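You operate a simulated robot arm through the tools that you are given. There is no shell and no other tool. Be economical: measure what you need, move in short steps, check, and stop when the job is done.

You run a simulated two-armed robot. Do the job below in one go: nothing can be reset, and whatever is moved stays where it is left.

## Task
Take the lid off the can marked "soap" on the table end of the side bench and lay it down there.

It is judged by the outcome, as a careful person would: the job done as asked, and still so three seconds after it is handed in. It fails if anything else is knocked over, pushed out of place, dropped, spilled or broken. Lids that push on must go on centred and level and be pressed home; caps that screw on are set level and turned clockwise until they are tight.

## Robot
Two 7-joint arms with two-finger parallel grippers on one trunk, on a base that drives. Base frame: it is fixed to the floor where the robot stands at the start and does not move with it; the origin is under the middle of the robot, x ahead of it, y to its left, z up; the surface under the hand at the start is at about z = 86. Lengths are in cm, angles in degrees, forces in N, time in s.
The left shoulder is at the start at [-8.2, 11.9, 85.1], the right one opposite. With the tool pointing down near the work surface each hand reaches from about 12 to 58 cm from the robot's upright axis, wherever it stands, measured 20 degrees to its own side. Payload 3.43 kg a hand.
The TCP of each hand is the grasp point between the finger pads, 3 cm short of the fingertips. In the tool frame z runs along the fingers and y along their closing line. The gripper opens to 9.4 cm. The fingers are 2.8 cm wide and 1 cm thick; the gripper's body (5 by 9.6 cm) begins 5.5 cm behind the TCP.
Orientation is that of the tool frame in the base frame, as a unit quaternion [x, y, z, w]. With the fingers straight down and closing along the base's y, the tool's x points along the base's -x, its y along +y and its z along -z.

## Interface
- The arms move only by the tool play_rows. It takes "left_commands", "right_commands" or both (then of equal length, played together; a hand with none holds still); each is a list of rows, each a list of 3 entries, a list of its own where there are three numbers: the shift along the tool's x, y, z in cm, then the turn, a rotation vector about the tool's x, y, z in degrees, then the gripper command, from -1 (fully open) to 1 (shut), values between in proportion. In form: [[[tx, ty, tz], [wx, wy, wz], fingers], ...]. A call has 1 to 20 rows; each row is the pose to reach, as a shift and turn from the pose commanded when the call began, along the tool's axes at that moment. Each row takes 0.2 s and may step no farther than 5 cm and 8.6 degrees from the row before; otherwise, or with a gripper value out of range, the whole call is refused. Where a pose cannot be reached the arm comes as near as it can. A force on the tool above 40 N (or 10 N above the force at the start of the call, whichever is more), or a blocked arm, ends the call early, and 0.2 s more pass. Each finger travels about 15.3 cm/s and halts on what it meets, pressing with about 24 N; the grip force reading is that of the motor and also rises with nothing between the fingers. The clock runs only during rows and for 0.2 s after the last one: add rows that repeat a pose to give the fingers time. It gives the time, the measured TCP pose, the force on the tool (base axes), the opening and the grip force at its end, in the units of the frame above (readings bear some noise), with the torque about the TCP (base axes, N m) and any sound that the robot's microphone picked up.
- Cameras (640 x 400 px; columns grow to the right, rows downward): "scene" is now at [2.16, 4.69, 156.16]; the picture's right is [0.60, -0.80, 0.00], its down [-0.59, -0.44, -0.68] and it looks along [0.55, 0.41, -0.73] (base axes); focal length 282 px, centre (320, 200). "left" rides on the left gripper at [7.6, -1.4, -10.3] in its tool frame; the picture's right is [0.18, 0.98, 0.00], its down [-0.75, 0.14, -0.64] and it looks along [-0.63, 0.12, 0.77] (tool axes); focal length 243 px, centre (320, 200). "right" rides on the right gripper at [7.6, 1.4, -10.2] in its tool frame; the picture's right is [-0.18, 0.98, 0.00], its down [-0.75, -0.14, -0.64] and it looks along [-0.63, -0.12, 0.77] (tool axes); focal length 243 px, centre (320, 200). There is no depth. A picture from a camera that has moved, and an enlarged one, comes with that camera's place and axes in the base frame and with its lens.
- get_image(camera): a new picture of that camera. No time passes.
- lift_body(by): slides the trunk up (or, below 0, down) by that many cm; the arms and the scene camera ride with it, the base frame stays. It gives what a move gives, with no picture.
- base_move(legs): drives the robot by 1 to 6 legs, each [ahead, left, turn to the left] in cm, cm and degrees, along the robot's own axes; the way and the turn of a leg run together, so that a leg with both is an arc; at most 150 cm and 180 degrees a leg. The arms and the cameras ride along, it lands a little off, and it stops where it bumps. It gives what a move gives.
- head_to(pan, tilt): turns the head with the scene camera to pan (to the left, within 143 degrees either way) and tilt (down, from -29 to 69), counted from straight ahead of the robot. It gives what a move gives.
- inspect(camera, box): a new picture of the part [left, top, right, bottom] of that camera's present view, enlarged. No time passes.
- close_job(): hands the job in; it is judged then, once.

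Work in short steps. Places have to be worked out from the pictures, the camera data and where the tool is seen: move nearer, look again, correct. Check each grasp and each placing, and mend what went wrong. You have 120 turns and 88 pictures in all, those below and enlarged ones among them. Open the grippers and draw the arms clear of the work before you hand the job in, unless the task says otherwise; then end with one line.

The tools are called after ">>>" as a command line: name --argument value ..., lists and objects as JSON in quotes. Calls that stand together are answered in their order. play_rows: Moves the arms, as the interface text tells. Its arguments: {"type":"object","properties":{"left_commands":{"type":"array"},"right_commands":{"type":"array"}},"required":[]} The other tools are called the same way: lift_body (by) slides the trunk up or down; base_move (legs) drives the base; head_to (pan, tilt) turns the head that bears the scene camera; get_image (camera) takes a picture; inspect (camera, box) takes an enlarged picture of a part of a camera's view; close_job () hands the job in.

At the start:

```text
time_s: 0.0
left_eef_pos: [20.79, 29.8, 121.77]
left_tool_rot: [0.0, 1.0, 0.001, 0.0]
left_force: [0.7, 0.5, 0.4]
left_torque: [0.03, 0.02, -0.01]
left_grip_width: 9.43
left_finger_force: 0.2
right_eef_pos: [29.73, 0.57, 115.62]
right_tool_rot: [0.0, 1.0, 0.0, 0.0]
right_force: [0.1, -0.2, -0.1]
right_torque: [0.0, -0.01, 0.01]
right_grip_width: 9.41
right_finger_force: 0.0
trunk travel left (down, up): [-27.5, 6.0]
robot x, y, heading: [0.38, -0.23, -0.0]
head pan, tilt: [36.7, 47.1]
```

scene: 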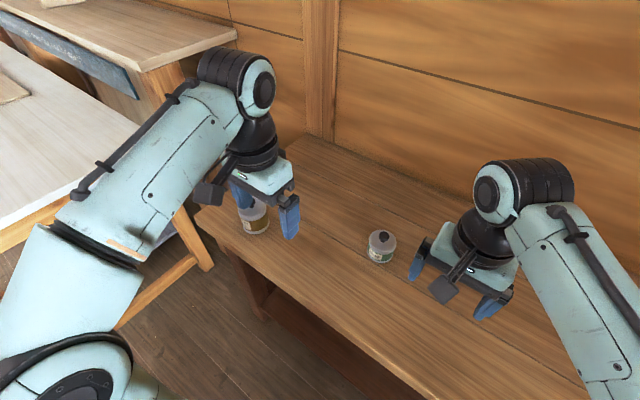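
right: 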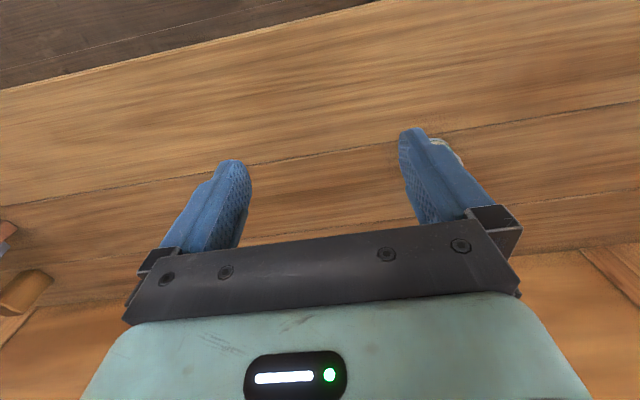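
left: 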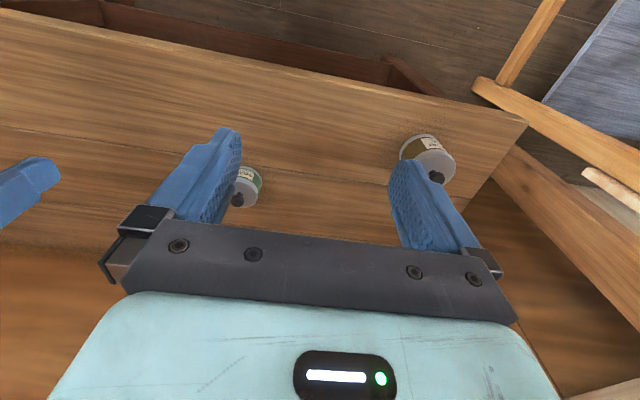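

Two small cans with knobbed lids are visible on the bench in front; I'll enlarge them to read the labels.

>>> inspect --camera "scene" --box '[220, 180, 300, 250]'

>>> inspect --camera "scene" --box '[350, 215, 420, 275]'

>>> inspect --camera "left" --box '[380, 110, 480, 200]'

```text
5.71 times, centred on (260, 215) of scene
camera zoom: at [2.16, 4.69, 156.16], right [0.6, -0.8, 0.0], down [-0.59, -0.44, -0.68], along [0.55, 0.41, -0.73], focal length 1614 px, centre (663, 114)
```

zoom: 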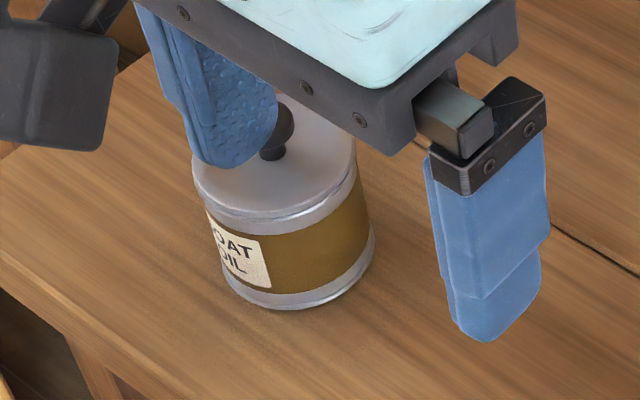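

```text
6.67 times, centred on (385, 245) of scene
camera zoom: at [2.16, 4.69, 156.16], right [0.6, -0.8, 0.0], down [-0.59, -0.44, -0.68], along [0.55, 0.41, -0.73], focal length 1882 px, centre (-113, -100)
```

zoom: 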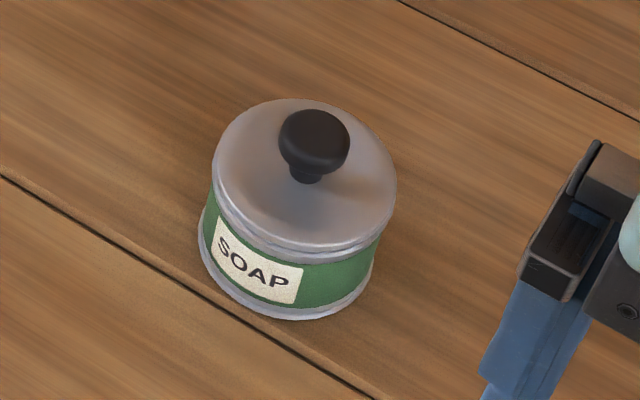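

```text
4.44 times, centred on (430, 155) of left
camera zoom: at [13.22, 28.39, 132.24], right [-0.18, 0.98, 0.0], down [0.75, 0.14, 0.64], along [0.63, 0.12, -0.77], focal length 1078 px, centre (-169, 400)
```

zoom: 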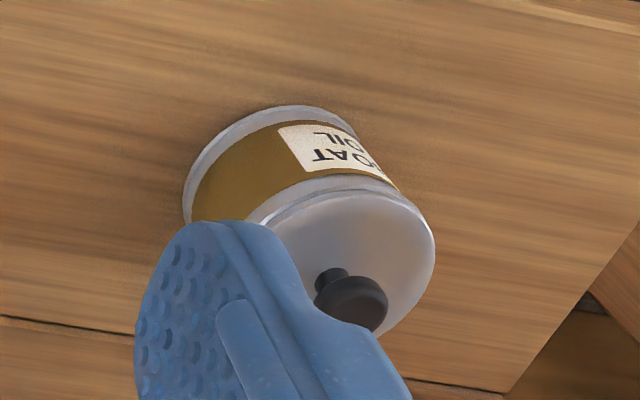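

A soap can stands on the bench right here, but "the side bench, table end" may be another place with another can. I look around before deciding.

>>> head_to --pan 90 --tilt 30

>>> get_image --camera "scene"

>>> head_to --pan -20 --tilt 35

>>> get_image --camera "scene"

>>> head_to --pan -100 --tilt 25

>>> get_image --camera "scene"

>>> head_to --pan 143 --tilt 25

>>> get_image --camera "scene"

```text
time_s: 1.2
left_eef_pos: [20.78, 29.7, 121.81]
left_tool_rot: [0.001, 1.0, 0.0, 0.0]
left_force: [-0.5, 0.8, -0.1]
left_torque: [-0.01, 0.03, -0.02]
left_grip_width: 9.4
left_finger_force: 0.1
right_eef_pos: [29.71, 0.65, 115.66]
right_tool_rot: [0.0, 1.0, 0.0, 0.0]
right_force: [-0.4, 0.8, -0.1]
right_torque: [0.0, -0.01, 0.02]
right_grip_width: 9.4
right_finger_force: 0.1
trunk travel left (down, up): [-27.5, 6.0]
robot x, y, heading: [-0.26, -0.13, -0.1]
head pan, tilt: [90.0, 30.0]
```

```text
81 pictures are left
camera scene: at [-4.21, 8.98, 158.71], right [1.0, 0.0, 0.0], down [0.0, -0.5, -0.87], along [0.0, 0.87, -0.5], focal length 282 px, centre (320, 200)
```

scene: 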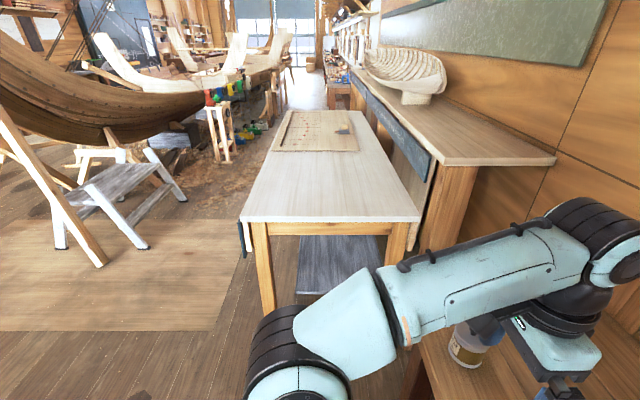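

```text
time_s: 3.1
left_eef_pos: [20.81, 29.73, 121.85]
left_tool_rot: [0.0, 1.0, 0.001, 0.001]
left_force: [-0.5, 0.3, -0.4]
left_torque: [0.01, 0.0, 0.04]
left_grip_width: 9.42
left_finger_force: 0.0
right_eef_pos: [29.69, 0.67, 115.59]
right_tool_rot: [0.0, 1.0, -0.001, 0.0]
right_force: [0.2, -1.2, 0.4]
right_torque: [-0.02, 0.01, 0.0]
right_grip_width: 9.38
right_finger_force: 0.1
trunk travel left (down, up): [-27.5, 6.0]
robot x, y, heading: [-0.34, -0.08, 0.2]
head pan, tilt: [-20.0, 35.0]
```

```text
80 pictures are left
camera scene: at [4.06, -3.06, 157.93], right [-0.34, -0.94, 0.0], down [-0.54, 0.2, -0.82], along [0.77, -0.28, -0.57], focal length 282 px, centre (320, 200)
```

scene: 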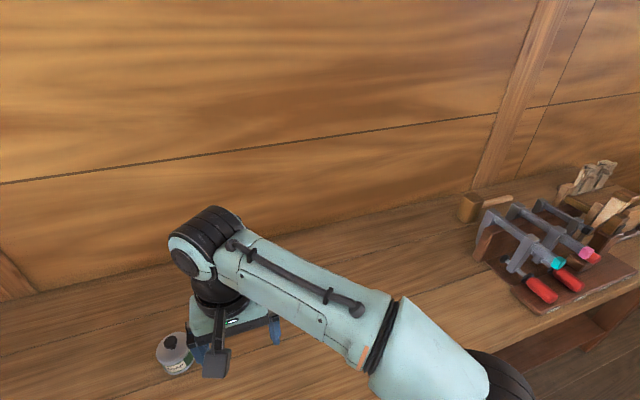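

```text
time_s: 4.6
left_eef_pos: [20.8, 29.85, 121.79]
left_tool_rot: [0.0, 1.0, 0.0, 0.0]
left_force: [-0.4, 0.2, -0.2]
left_torque: [-0.01, -0.03, -0.02]
left_grip_width: 9.41
left_finger_force: 0.1
right_eef_pos: [29.69, 0.66, 115.63]
right_tool_rot: [0.0, 1.0, 0.0, -0.001]
right_force: [0.7, -0.3, -0.6]
right_torque: [0.01, 0.03, 0.02]
right_grip_width: 9.42
right_finger_force: 0.0
trunk travel left (down, up): [-27.5, 6.0]
robot x, y, heading: [-0.3, 0.3, 0.0]
head pan, tilt: [-100.0, 25.0]
```

```text
79 pictures are left
camera scene: at [-5.81, -9.14, 159.51], right [-0.98, 0.17, 0.0], down [0.07, 0.42, -0.91], along [-0.16, -0.89, -0.42], focal length 282 px, centre (320, 200)
```

scene: 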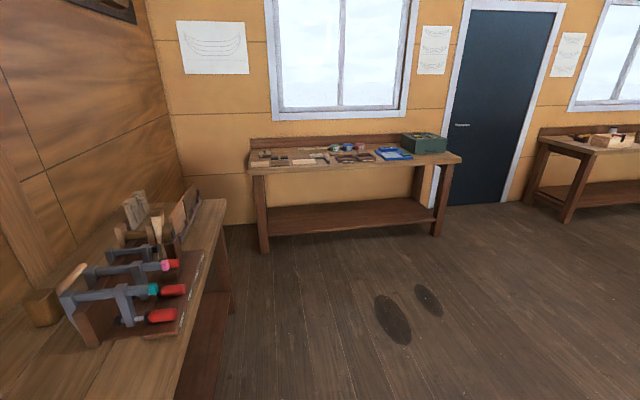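

```text
time_s: 8.1
left_eef_pos: [20.79, 29.74, 121.76]
left_tool_rot: [0.001, 1.0, 0.0, -0.001]
left_force: [-0.3, -0.5, 0.2]
left_torque: [0.01, -0.01, -0.01]
left_grip_width: 9.39
left_finger_force: 0.1
right_eef_pos: [29.79, 0.61, 115.51]
right_tool_rot: [0.001, 1.0, 0.0, 0.0]
right_force: [0.3, 0.6, 0.1]
right_torque: [0.01, 0.0, -0.03]
right_grip_width: 9.4
right_finger_force: 0.1
trunk travel left (down, up): [-27.5, 6.0]
robot x, y, heading: [-0.16, 0.09, 0.1]
head pan, tilt: [143.0, 25.0]
```

```text
78 pictures are left
camera scene: at [-11.58, 5.49, 159.51], right [0.6, 0.8, 0.0], down [0.34, -0.25, -0.91], along [-0.72, 0.55, -0.42], focal length 282 px, centre (320, 200)
```

scene: 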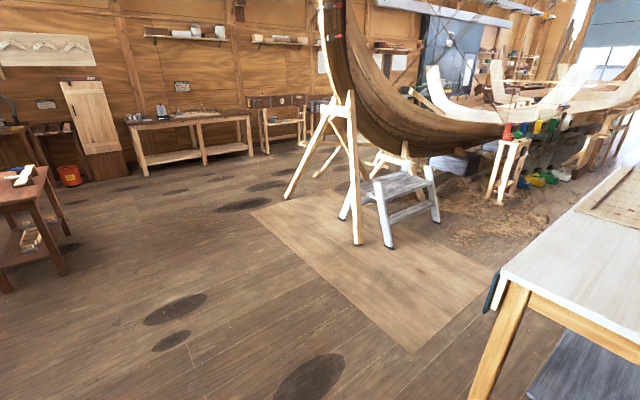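

This bench is the side bench, its left end is next to the table, and the soap can there is at about (48.5, 17.5), lid top about z≈92. I shift the right hand aside and bring the left hand over, high up.

>>> head_to --pan 20 --tilt 45

>>> play_rows --right_commands '[[[0, -4, 0], [0, 0, 0], -1], [[0, -8, 0], [0, 0, 0], -1], [[0, -12, 0], [0, 0, 0], -1], [[0, -12, 0], [0, 0, 0], -1], [[0, -12, 0], [0, 0, 0], -1], [[0, -12, 0], [0, 0, 0], -1], [[0, -12, 0], [0, 0, 0], -1]]' --left_commands '[[[0, 0, 0], [0, 0, 0], -1], [[-3, -1.5, 1], [0, 0, 0], -1], [[-6, -3.5, 3], [0, 0, 0], -1], [[-9, -5.5, 5], [0, 0, 0], -1], [[-12, -7.5, 7], [0, 0, 0], -1], [[-15, -9.5, 9], [0, 0, 0], -1], [[-18, -11.5, 10], [0, 0, 0], -1]]'

>>> get_image --camera "left"

>>> get_image --camera "scene"

```text
time_s: 10.1
left_eef_pos: [20.88, 29.83, 121.78]
left_tool_rot: [0.001, 1.0, 0.0, 0.0]
left_force: [0.3, 0.6, 0.2]
left_torque: [0.03, -0.03, -0.01]
left_grip_width: 9.41
left_finger_force: 0.1
right_eef_pos: [29.62, 0.57, 115.57]
right_tool_rot: [0.001, 1.0, -0.001, 0.0]
right_force: [-0.3, 0.5, 0.4]
right_torque: [-0.03, -0.01, 0.0]
right_grip_width: 9.39
right_finger_force: 0.1
trunk travel left (down, up): [-27.5, 6.0]
robot x, y, heading: [-0.06, -0.3, 0.1]
head pan, tilt: [20.0, 45.0]
```

```text
time_s: 11.7
left_eef_pos: [38.98, 18.26, 111.55]
left_tool_rot: [0.001, 1.0, 0.001, 0.0]
left_force: [-1.0, 0.0, 0.3]
left_torque: [0.0, -0.01, -0.01]
left_grip_width: 9.39
left_finger_force: 0.1
right_eef_pos: [30.08, -11.09, 115.38]
right_tool_rot: [0.0, 1.0, 0.0, 0.0]
right_force: [-0.2, 0.1, -0.2]
right_torque: [0.0, 0.01, -0.03]
right_grip_width: 9.41
right_finger_force: 0.1
trunk travel left (down, up): [-27.5, 6.0]
robot x, y, heading: [-0.11, 0.39, 0.1]
head pan, tilt: [20.0, 45.0]
```

```text
77 pictures are left
camera left: at [31.34, 16.85, 121.91], right [-0.18, 0.98, 0.0], down [0.75, 0.14, 0.64], along [0.63, 0.12, -0.77], focal length 243 px, centre (320, 200)
```

left: 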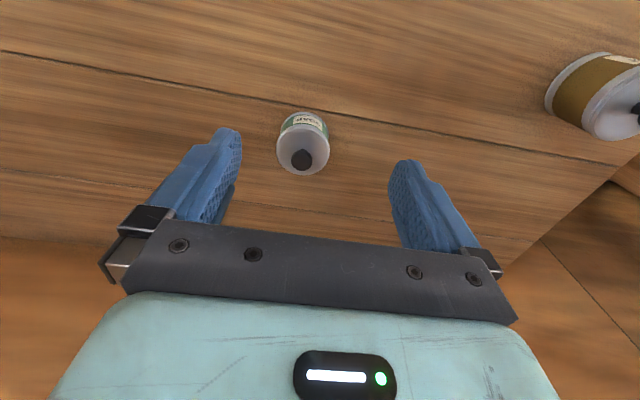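

```text
76 pictures are left
camera scene: at [3.56, 2.65, 156.45], right [0.34, -0.94, 0.0], down [-0.67, -0.24, -0.71], along [0.66, 0.24, -0.71], focal length 282 px, centre (320, 200)
```

scene: 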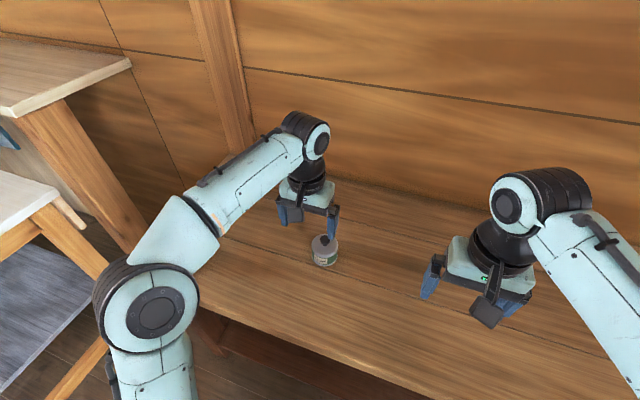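

From the wrist camera the knob is at about (47.8, 17.6, 94), in agreement. I go above it at z≈103 and look again.

>>> play_rows --left_commands '[[[-3, -0.2, 0], [0, 0, 0], -1], [[-6, -0.4, 0], [0, 0, 0], -1], [[-8.9, -0.7, 2], [0, 0, 0], -1], [[-8.9, -0.7, 5], [0, 0, 0], -1], [[-8.9, -0.7, 8], [0, 0, 0], -1], [[-8.9, -0.7, 8], [0, 0, 0], -1]]'

>>> get_image --camera "left"

>>> inspect --camera "scene" --box '[260, 180, 400, 280]'

```text
time_s: 13.1
left_eef_pos: [47.69, 17.37, 103.91]
left_tool_rot: [0.0, 1.0, 0.0, 0.0]
left_force: [-0.4, 0.3, -0.5]
left_torque: [0.0, 0.0, 0.0]
left_grip_width: 9.42
left_finger_force: 0.1
right_eef_pos: [30.01, -11.06, 115.41]
right_tool_rot: [0.0, 1.0, 0.0, 0.0]
right_force: [0.5, -0.3, 0.7]
right_torque: [-0.02, -0.03, 0.0]
right_grip_width: 9.39
right_finger_force: 0.1
trunk travel left (down, up): [-27.5, 6.0]
robot x, y, heading: [-0.06, 0.18, 0.1]
head pan, tilt: [20.0, 45.0]
```

```text
75 pictures are left
camera left: at [40.08, 16.02, 114.31], right [-0.18, 0.98, 0.0], down [0.75, 0.14, 0.64], along [0.63, 0.12, -0.77], focal length 243 px, centre (320, 200)
```

left: 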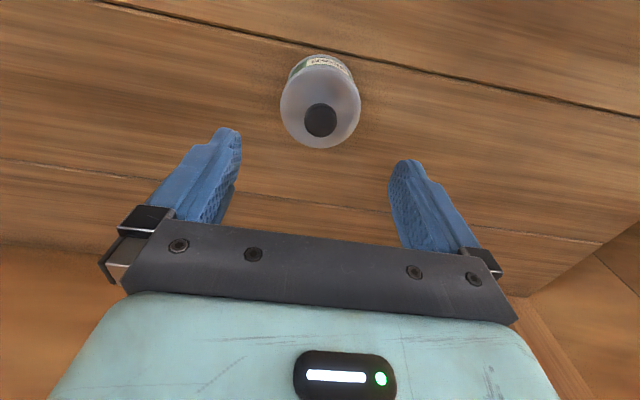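

```text
4.00 times, centred on (330, 230) of scene
camera zoom: at [3.4, 2.73, 156.45], right [0.34, -0.94, 0.0], down [-0.66, -0.24, -0.71], along [0.66, 0.24, -0.71], focal length 1129 px, centre (280, 80)
```

zoom: 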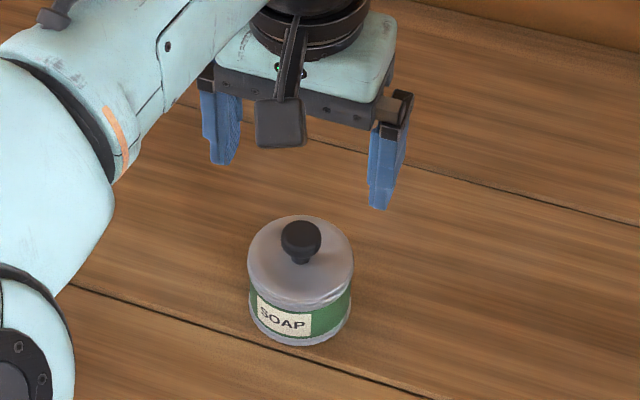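

The knob is centred around (48.0, 17.5), its ball at z≈93.5 and the lid's top at ≈92. I narrow the fingers and descend to TCP z≈97 for another look.

>>> play_rows --left_commands '[[[-0.3, 0.15, 2], [0, 0, 0], -0.1], [[-0.3, 0.15, 4], [0, 0, 0], -0.1], [[-0.3, 0.15, 5.5], [0, 0, 0], -0.1], [[-0.3, 0.15, 6.8], [0, 0, 0], -0.1], [[-0.3, 0.15, 6.8], [0, 0, 0], -0.1]]'

>>> get_image --camera "left"

>>> inspect --camera "scene" --box '[290, 210, 370, 270]'

```text
time_s: 14.3
left_eef_pos: [48.15, 17.82, 97.07]
left_tool_rot: [0.001, 1.0, 0.0, 0.0]
left_force: [-0.2, 0.1, 0.2]
left_torque: [0.01, 0.01, -0.01]
left_grip_width: 5.16
left_finger_force: 0.0
right_eef_pos: [29.97, -11.09, 115.42]
right_tool_rot: [0.0, 1.0, 0.0, 0.0]
right_force: [-0.4, -0.3, 0.8]
right_torque: [0.01, 0.01, 0.02]
right_grip_width: 9.4
right_finger_force: 0.1
trunk travel left (down, up): [-27.5, 6.0]
robot x, y, heading: [0.14, -0.17, -0.3]
head pan, tilt: [20.0, 45.0]
```

```text
73 pictures are left
camera left: at [40.45, 16.37, 107.45], right [-0.18, 0.98, 0.0], down [0.75, 0.14, 0.64], along [0.63, 0.12, -0.77], focal length 243 px, centre (320, 200)
```

left: 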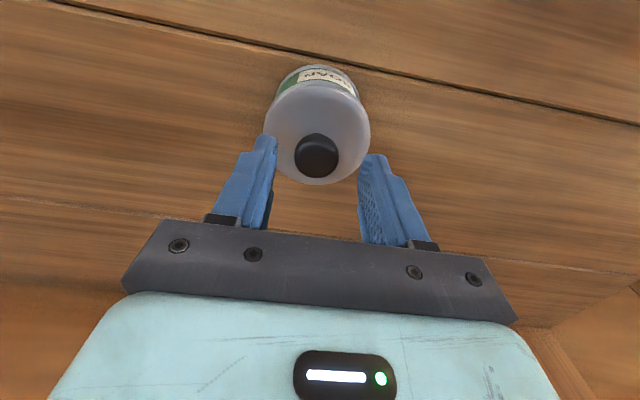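

```text
6.67 times, centred on (330, 240) of scene
camera zoom: at [3.42, 2.72, 156.45], right [0.34, -0.94, 0.0], down [-0.66, -0.24, -0.71], along [0.66, 0.24, -0.71], focal length 1882 px, centre (253, -67)
```

zoom: 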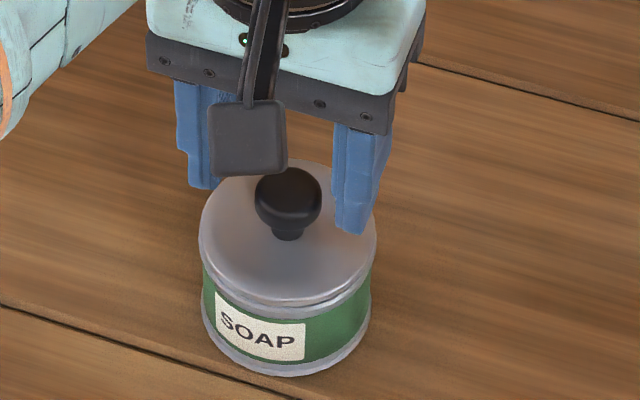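

Triangulation gives knob (48.1, 17.65, 93.7), the hand is aligned. I descend 1.5 cm more, then close gently on the knob.

>>> play_rows --left_commands '[[[0, 0, 0.7], [0, 0, 0], -0.1], [[0, 0, 1.5], [0, 0, 0], -0.1], [[0, 0, 1.5], [0, 0, 0], -0.1], [[0, 0, 1.5], [0, 0, 0], 0.3], [[0, 0, 1.5], [0, 0, 0], 0.6], [[0, 0, 1.5], [0, 0, 0], 1], [[0, 0, 1.5], [0, 0, 0], 1]]'

>>> inspect --camera "scene" --box '[290, 210, 370, 270]'

>>> get_image --camera "left"

```text
time_s: 15.9
left_eef_pos: [48.17, 17.79, 95.4]
left_tool_rot: [0.0, 1.0, 0.0, 0.0]
left_force: [0.3, -0.3, 0.2]
left_torque: [0.01, 0.02, -0.01]
left_grip_width: 2.61
left_finger_force: 24.0
right_eef_pos: [29.94, -11.02, 115.43]
right_tool_rot: [0.0, 1.0, 0.001, -0.001]
right_force: [-0.3, 0.3, 1.0]
right_torque: [-0.01, -0.01, 0.02]
right_grip_width: 9.4
right_finger_force: 0.0
trunk travel left (down, up): [-27.5, 6.0]
robot x, y, heading: [0.05, -0.22, 0.0]
head pan, tilt: [20.0, 45.0]
heard: snap
```

```text
6.67 times, centred on (330, 240) of scene
camera zoom: at [3.42, 2.72, 156.45], right [0.34, -0.94, 0.0], down [-0.66, -0.24, -0.71], along [0.66, 0.24, -0.71], focal length 1882 px, centre (253, -67)
```

zoom: 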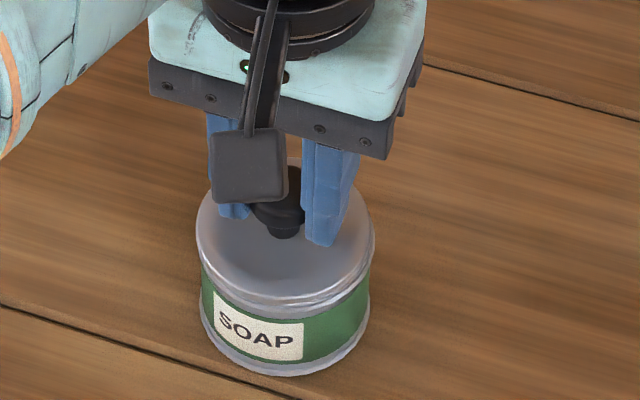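

```text
70 pictures are left
camera left: at [40.52, 16.36, 105.93], right [-0.18, 0.98, 0.0], down [0.75, 0.14, 0.64], along [0.63, 0.12, -0.77], focal length 243 px, centre (320, 200)
```

left: 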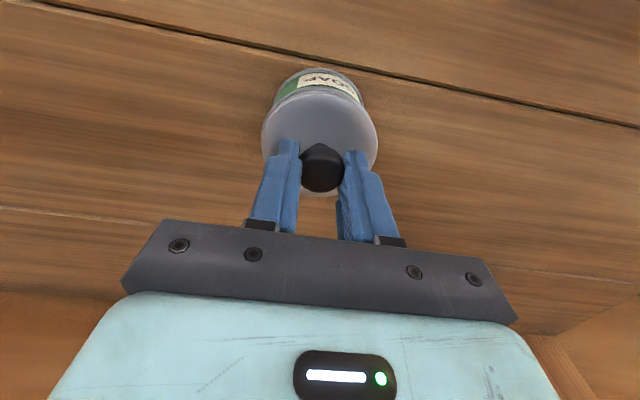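

The knob is held (2.6 cm, 24 N); a "snap" was heard, perhaps the lid coming loose. I lift slowly by 0.8 cm and check whether the can follows.

>>> play_rows --left_commands '[[[0, 0, -0.2], [0, 0, 0], 1], [[0, 0, -0.4], [0, 0, 0], 1], [[0, 0, -0.6], [0, 0, 0], 1], [[0, 0, -0.8], [0, 0, 0], 1], [[0, 0, -0.8], [0, 0, 0], 1]]'

>>> inspect --camera "scene" --box '[290, 210, 370, 270]'

```text
time_s: 17.1
left_eef_pos: [48.05, 17.81, 96.33]
left_tool_rot: [0.0, 1.0, 0.0, 0.0]
left_force: [-0.9, 1.5, -0.1]
left_torque: [0.03, 0.01, -0.02]
left_grip_width: 2.61
left_finger_force: 24.0
right_eef_pos: [29.87, -11.12, 115.4]
right_tool_rot: [0.0, 1.0, 0.0, 0.0]
right_force: [0.0, 0.0, 0.1]
right_torque: [0.01, -0.02, -0.01]
right_grip_width: 9.4
right_finger_force: 0.1
trunk travel left (down, up): [-27.5, 6.0]
robot x, y, heading: [0.55, -0.29, 0.1]
head pan, tilt: [20.0, 45.0]
```

```text
6.67 times, centred on (330, 240) of scene
camera zoom: at [3.43, 2.72, 156.45], right [0.34, -0.94, 0.0], down [-0.66, -0.24, -0.71], along [0.66, 0.24, -0.71], focal length 1882 px, centre (253, -67)
```

zoom: 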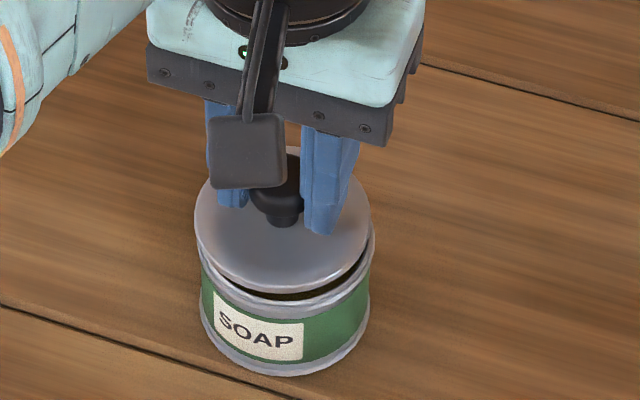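

The lid has come free and the can stayed put. I lift it well clear, then carry it to the free bench area left of the can, about (43, 32).

>>> play_rows --left_commands '[[[0, 0, -1.5], [0, 0, 0], 1], [[0, 0, -3], [0, 0, 0], 1], [[0, 0, -4.5], [0, 0, 0], 1], [[0, 0, -6], [0, 0, 0], 1], [[0.7, 2, -6], [0, 0, 0], 1], [[1.4, 4, -6], [0, 0, 0], 1], [[2.1, 6, -6], [0, 0, 0], 1], [[2.8, 8, -6], [0, 0, 0], 1], [[3.5, 10, -6], [0, 0, 0], 1], [[4.2, 12, -6], [0, 0, 0], 1], [[5, 14, -6], [0, 0, 0], 1], [[5, 14, -6], [0, 0, 0], 1], [[5, 14, -6], [0, 0, 0], 1]]'

>>> get_image --camera "scene"

>>> get_image --camera "left"

```text
time_s: 19.9
left_eef_pos: [42.96, 31.68, 102.6]
left_tool_rot: [0.0, 1.0, 0.0, 0.0]
left_force: [-0.3, -0.4, -0.4]
left_torque: [0.01, 0.0, -0.01]
left_grip_width: 2.61
left_finger_force: 23.7
right_eef_pos: [29.92, -11.09, 115.48]
right_tool_rot: [0.0, 1.0, 0.0, 0.0]
right_force: [-0.1, -1.0, -1.4]
right_torque: [0.0, 0.0, 0.01]
right_grip_width: 9.37
right_finger_force: 0.0
trunk travel left (down, up): [-27.5, 6.0]
robot x, y, heading: [0.17, 0.61, -0.0]
head pan, tilt: [20.0, 45.0]
```

```text
68 pictures are left
camera scene: at [3.41, 2.74, 156.45], right [0.34, -0.94, 0.0], down [-0.66, -0.24, -0.71], along [0.66, 0.24, -0.71], focal length 282 px, centre (320, 200)
```

scene: 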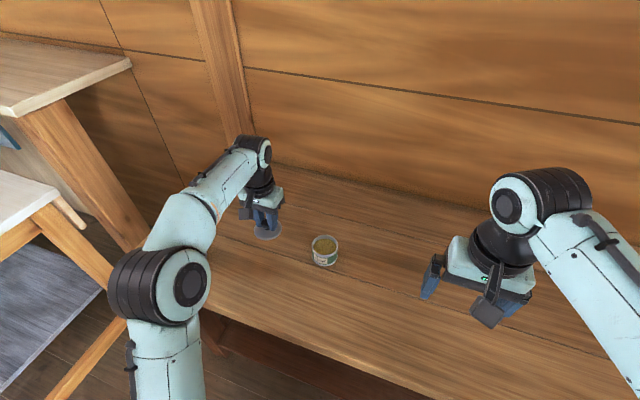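

```text
67 pictures are left
camera left: at [35.25, 30.34, 112.95], right [-0.18, 0.98, 0.0], down [0.75, 0.14, 0.64], along [0.63, 0.12, -0.77], focal length 243 px, centre (320, 200)
```

left: 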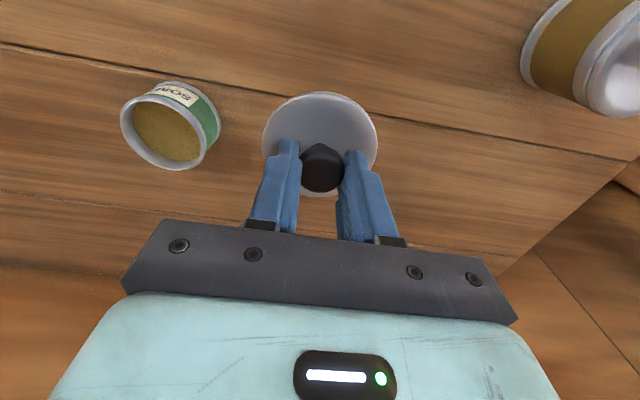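

Lid is level in the hand and the spot below is free. I lower to TCP z≈91.6, about 1–1.5 cm above expected touch-down.

>>> play_rows --left_commands '[[[0, 0, 2], [0, 0, 0], 1], [[0, 0, 4], [0, 0, 0], 1], [[0, 0, 6], [0, 0, 0], 1], [[0, 0, 8], [0, 0, 0], 1], [[0, 0, 9.5], [0, 0, 0], 1], [[0, 0, 10.5], [0, 0, 0], 1], [[0, 0, 11], [0, 0, 0], 1], [[0, 0, 11], [0, 0, 0], 1]]'

>>> inspect --camera "scene" --box '[225, 200, 305, 260]'

```text
time_s: 21.7
left_eef_pos: [42.98, 31.84, 91.32]
left_tool_rot: [0.0, 1.0, 0.0, 0.001]
left_force: [-0.4, 0.7, 0.2]
left_torque: [0.02, 0.01, 0.0]
left_grip_width: 2.65
left_finger_force: 24.1
right_eef_pos: [29.97, -11.03, 115.45]
right_tool_rot: [0.001, 1.0, 0.0, 0.0]
right_force: [-0.1, -0.1, -0.1]
right_torque: [0.0, 0.0, -0.01]
right_grip_width: 9.4
right_finger_force: 0.1
trunk travel left (down, up): [-27.5, 6.0]
robot x, y, heading: [-0.45, 0.09, 0.2]
head pan, tilt: [20.0, 45.0]
```

```text
6.67 times, centred on (265, 230) of scene
camera zoom: at [3.42, 2.72, 156.45], right [0.34, -0.94, 0.0], down [-0.66, -0.24, -0.71], along [0.66, 0.24, -0.71], focal length 1882 px, centre (687, 0)
```

zoom: 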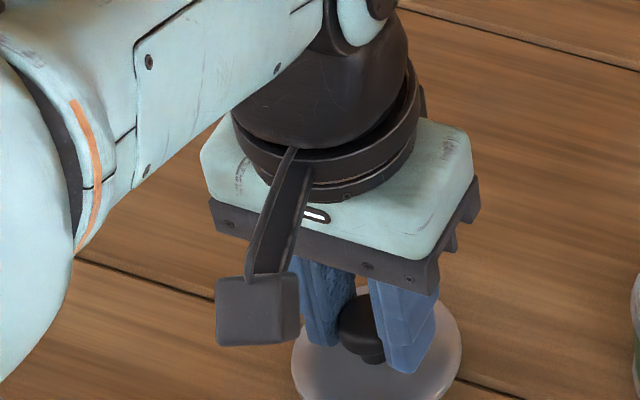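

No contact yet at z=91.3. I lower in small 0.2 cm steps until the force rises.

>>> play_rows --left_commands '[[[0, 0, 0.2], [0, 0, 0], 1], [[0, 0, 0.4], [0, 0, 0], 1], [[0, 0, 0.6], [0, 0, 0], 1], [[0, 0, 0.8], [0, 0, 0], 1], [[0, 0, 0.8], [0, 0, 0], 1]]'

>>> inspect --camera "scene" --box '[225, 215, 305, 275]'

```text
time_s: 22.9
left_eef_pos: [43.08, 31.78, 90.54]
left_tool_rot: [0.0, 1.0, 0.001, 0.001]
left_force: [-0.4, -0.3, 0.4]
left_torque: [-0.03, 0.01, 0.01]
left_grip_width: 2.61
left_finger_force: 24.7
right_eef_pos: [29.91, -11.05, 115.33]
right_tool_rot: [0.0, 1.0, 0.001, 0.0]
right_force: [-0.5, -0.6, -0.2]
right_torque: [0.01, 0.0, 0.01]
right_grip_width: 9.41
right_finger_force: 0.0
trunk travel left (down, up): [-27.5, 6.0]
robot x, y, heading: [-0.1, -0.15, -0.1]
head pan, tilt: [20.0, 45.0]
```

```text
6.67 times, centred on (265, 245) of scene
camera zoom: at [3.42, 2.72, 156.45], right [0.34, -0.94, 0.0], down [-0.66, -0.24, -0.71], along [0.66, 0.24, -0.71], focal length 1882 px, centre (687, -100)
```

zoom: 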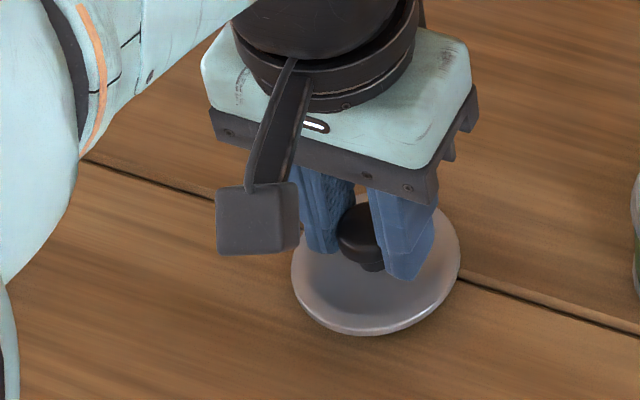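

Still no contact; the lid is close to the bench. I go on in small steps.

>>> play_rows --left_commands '[[[0, 0, 0.15], [0, 0, 0], 1], [[0, 0, 0.3], [0, 0, 0], 1], [[0, 0, 0.45], [0, 0, 0], 1], [[0, 0, 0.6], [0, 0, 0], 1], [[0, 0, 0.6], [0, 0, 0], 1]]'

```text
time_s: 24.1
left_eef_pos: [43.1, 31.72, 90.24]
left_tool_rot: [0.0, 1.0, 0.001, 0.004]
left_force: [-0.3, 0.9, 26.7]
left_torque: [0.03, 0.02, 0.01]
left_grip_width: 2.66
left_finger_force: 24.1
right_eef_pos: [29.93, -11.1, 115.38]
right_tool_rot: [0.0, 1.0, 0.001, 0.001]
right_force: [-0.2, 0.3, 0.4]
right_torque: [0.0, 0.03, 0.01]
right_grip_width: 9.38
right_finger_force: 0.0
trunk travel left (down, up): [-27.5, 6.0]
robot x, y, heading: [0.05, 0.15, -0.1]
head pan, tilt: [20.0, 45.0]
```

Touch-down at z≈90.2 with 27 N. I ease the pressure off, open moderately and rise straight up.

>>> play_rows --left_commands '[[[0, 0, -0.2], [0, 0, 0], 1], [[0, 0, -0.3], [0, 0, 0], 1], [[0, 0, -0.3], [0, 0, 0], 0.3], [[0, 0, -0.3], [0, 0, 0], -0.2], [[0, 0, -0.3], [0, 0, 0], -0.2], [[0, 0, -1.5], [0, 0, 0], -0.2], [[0, 0, -4], [0, 0, 0], -0.2], [[0, 0, -8], [0, 0, 0], -0.2], [[0, 0, -12], [0, 0, 0], -0.2], [[0, 0, -16], [0, 0, 0], -0.5], [[3, 0, -20], [0, 0, 0], -1], [[7, 0, -24], [0, 0, 0], -1], [[11, 0, -26], [0, 0, 0], -1], [[15, 0, -28], [0, 0, 0], -1], [[15, 0, -28], [0, 0, 0], -1]]'

>>> get_image --camera "left"

>>> get_image --camera "scene"

```text
refused: row 12 steps farther than a row can; nothing moved
```

```text
64 pictures are left
camera left: at [35.36, 30.31, 100.53], right [-0.18, 0.98, 0.0], down [0.75, 0.14, 0.65], along [0.64, 0.12, -0.76], focal length 243 px, centre (320, 200)
```

left: 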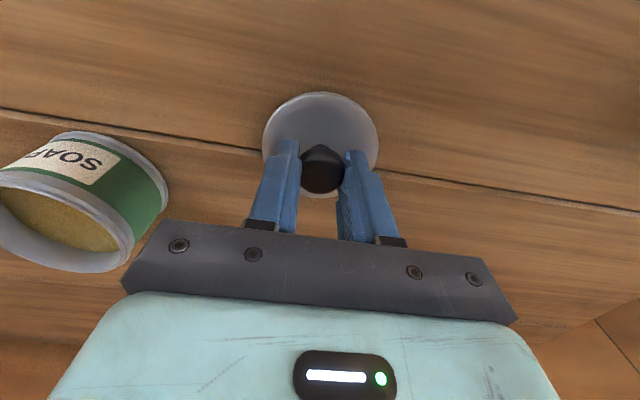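

```text
63 pictures are left
camera scene: at [3.22, 2.6, 156.47], right [0.34, -0.94, 0.0], down [-0.66, -0.24, -0.71], along [0.67, 0.24, -0.71], focal length 282 px, centre (320, 200)
```

scene: 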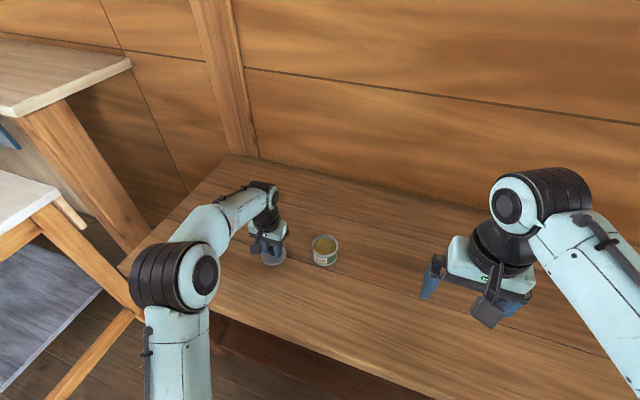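

The call was refused for a step too long; nothing moved. I repeat the release with a shorter retreat.

>>> play_rows --left_commands '[[[0, 0, -0.2], [0, 0, 0], 1], [[0, 0, -0.3], [0, 0, 0], 1], [[0, 0, -0.3], [0, 0, 0], 0.3], [[0, 0, -0.3], [0, 0, 0], -0.2], [[0, 0, -0.3], [0, 0, 0], -0.2], [[0, 0, -1.5], [0, 0, 0], -0.2], [[0, 0, -4], [0, 0, 0], -0.2], [[0, 0, -8], [0, 0, 0], -0.2], [[0, 0, -12], [0, 0, 0], -0.2], [[0, 0, -16], [0, 0, 0], -0.5], [[2, 0, -19], [0, 0, 0], -1], [[5, 0, -22], [0, 0, 0], -1], [[9, 0, -24], [0, 0, 0], -1], [[13, 0, -26], [0, 0, 0], -1], [[13, 0, -26], [0, 0, 0], -1]]'

>>> get_image --camera "left"

>>> get_image --camera "scene"

```text
time_s: 27.3
left_eef_pos: [30.04, 31.67, 116.04]
left_tool_rot: [0.0, 1.0, 0.0, 0.0]
left_force: [0.5, 0.3, 0.2]
left_torque: [0.0, 0.04, -0.02]
left_grip_width: 9.38
left_finger_force: 0.0
right_eef_pos: [29.97, -10.98, 115.36]
right_tool_rot: [0.0, 1.0, 0.0, 0.0]
right_force: [1.0, 0.5, 0.3]
right_torque: [-0.02, 0.03, -0.03]
right_grip_width: 9.38
right_finger_force: 0.0
trunk travel left (down, up): [-27.5, 6.0]
robot x, y, heading: [0.28, 0.05, 0.2]
head pan, tilt: [20.0, 45.0]
```

```text
62 pictures are left
camera left: at [22.52, 30.28, 126.49], right [-0.18, 0.98, 0.0], down [0.75, 0.14, 0.64], along [0.63, 0.12, -0.77], focal length 243 px, centre (320, 200)
```

left: 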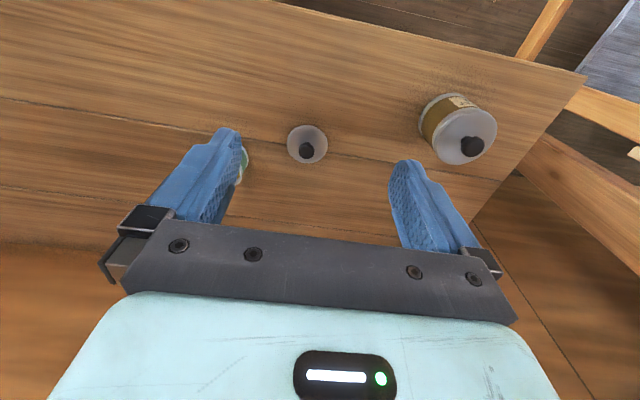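

```text
61 pictures are left
camera scene: at [3.51, 2.73, 156.45], right [0.34, -0.94, 0.0], down [-0.66, -0.24, -0.71], along [0.66, 0.24, -0.71], focal length 282 px, centre (320, 200)
```

scene: 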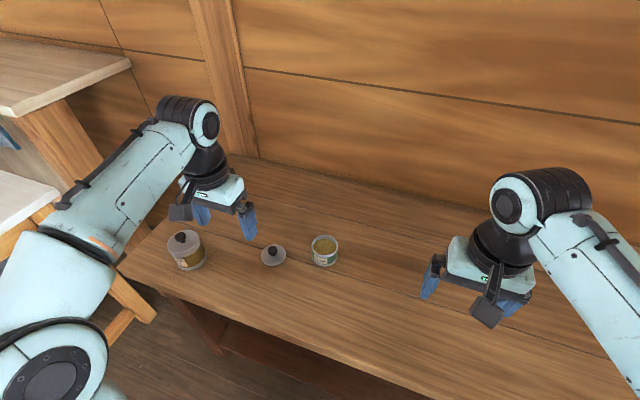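

The lid lies flat on the bench beside the open soap can, the other can is untouched, and both arms are clear. I hand the job in.

>>> close_job

```text
The job is handed in.
```

The lid is off the "soap" can and lying flat on the table end of the side bench, with both grippers open, the arms drawn clear and nothing else disturbed.
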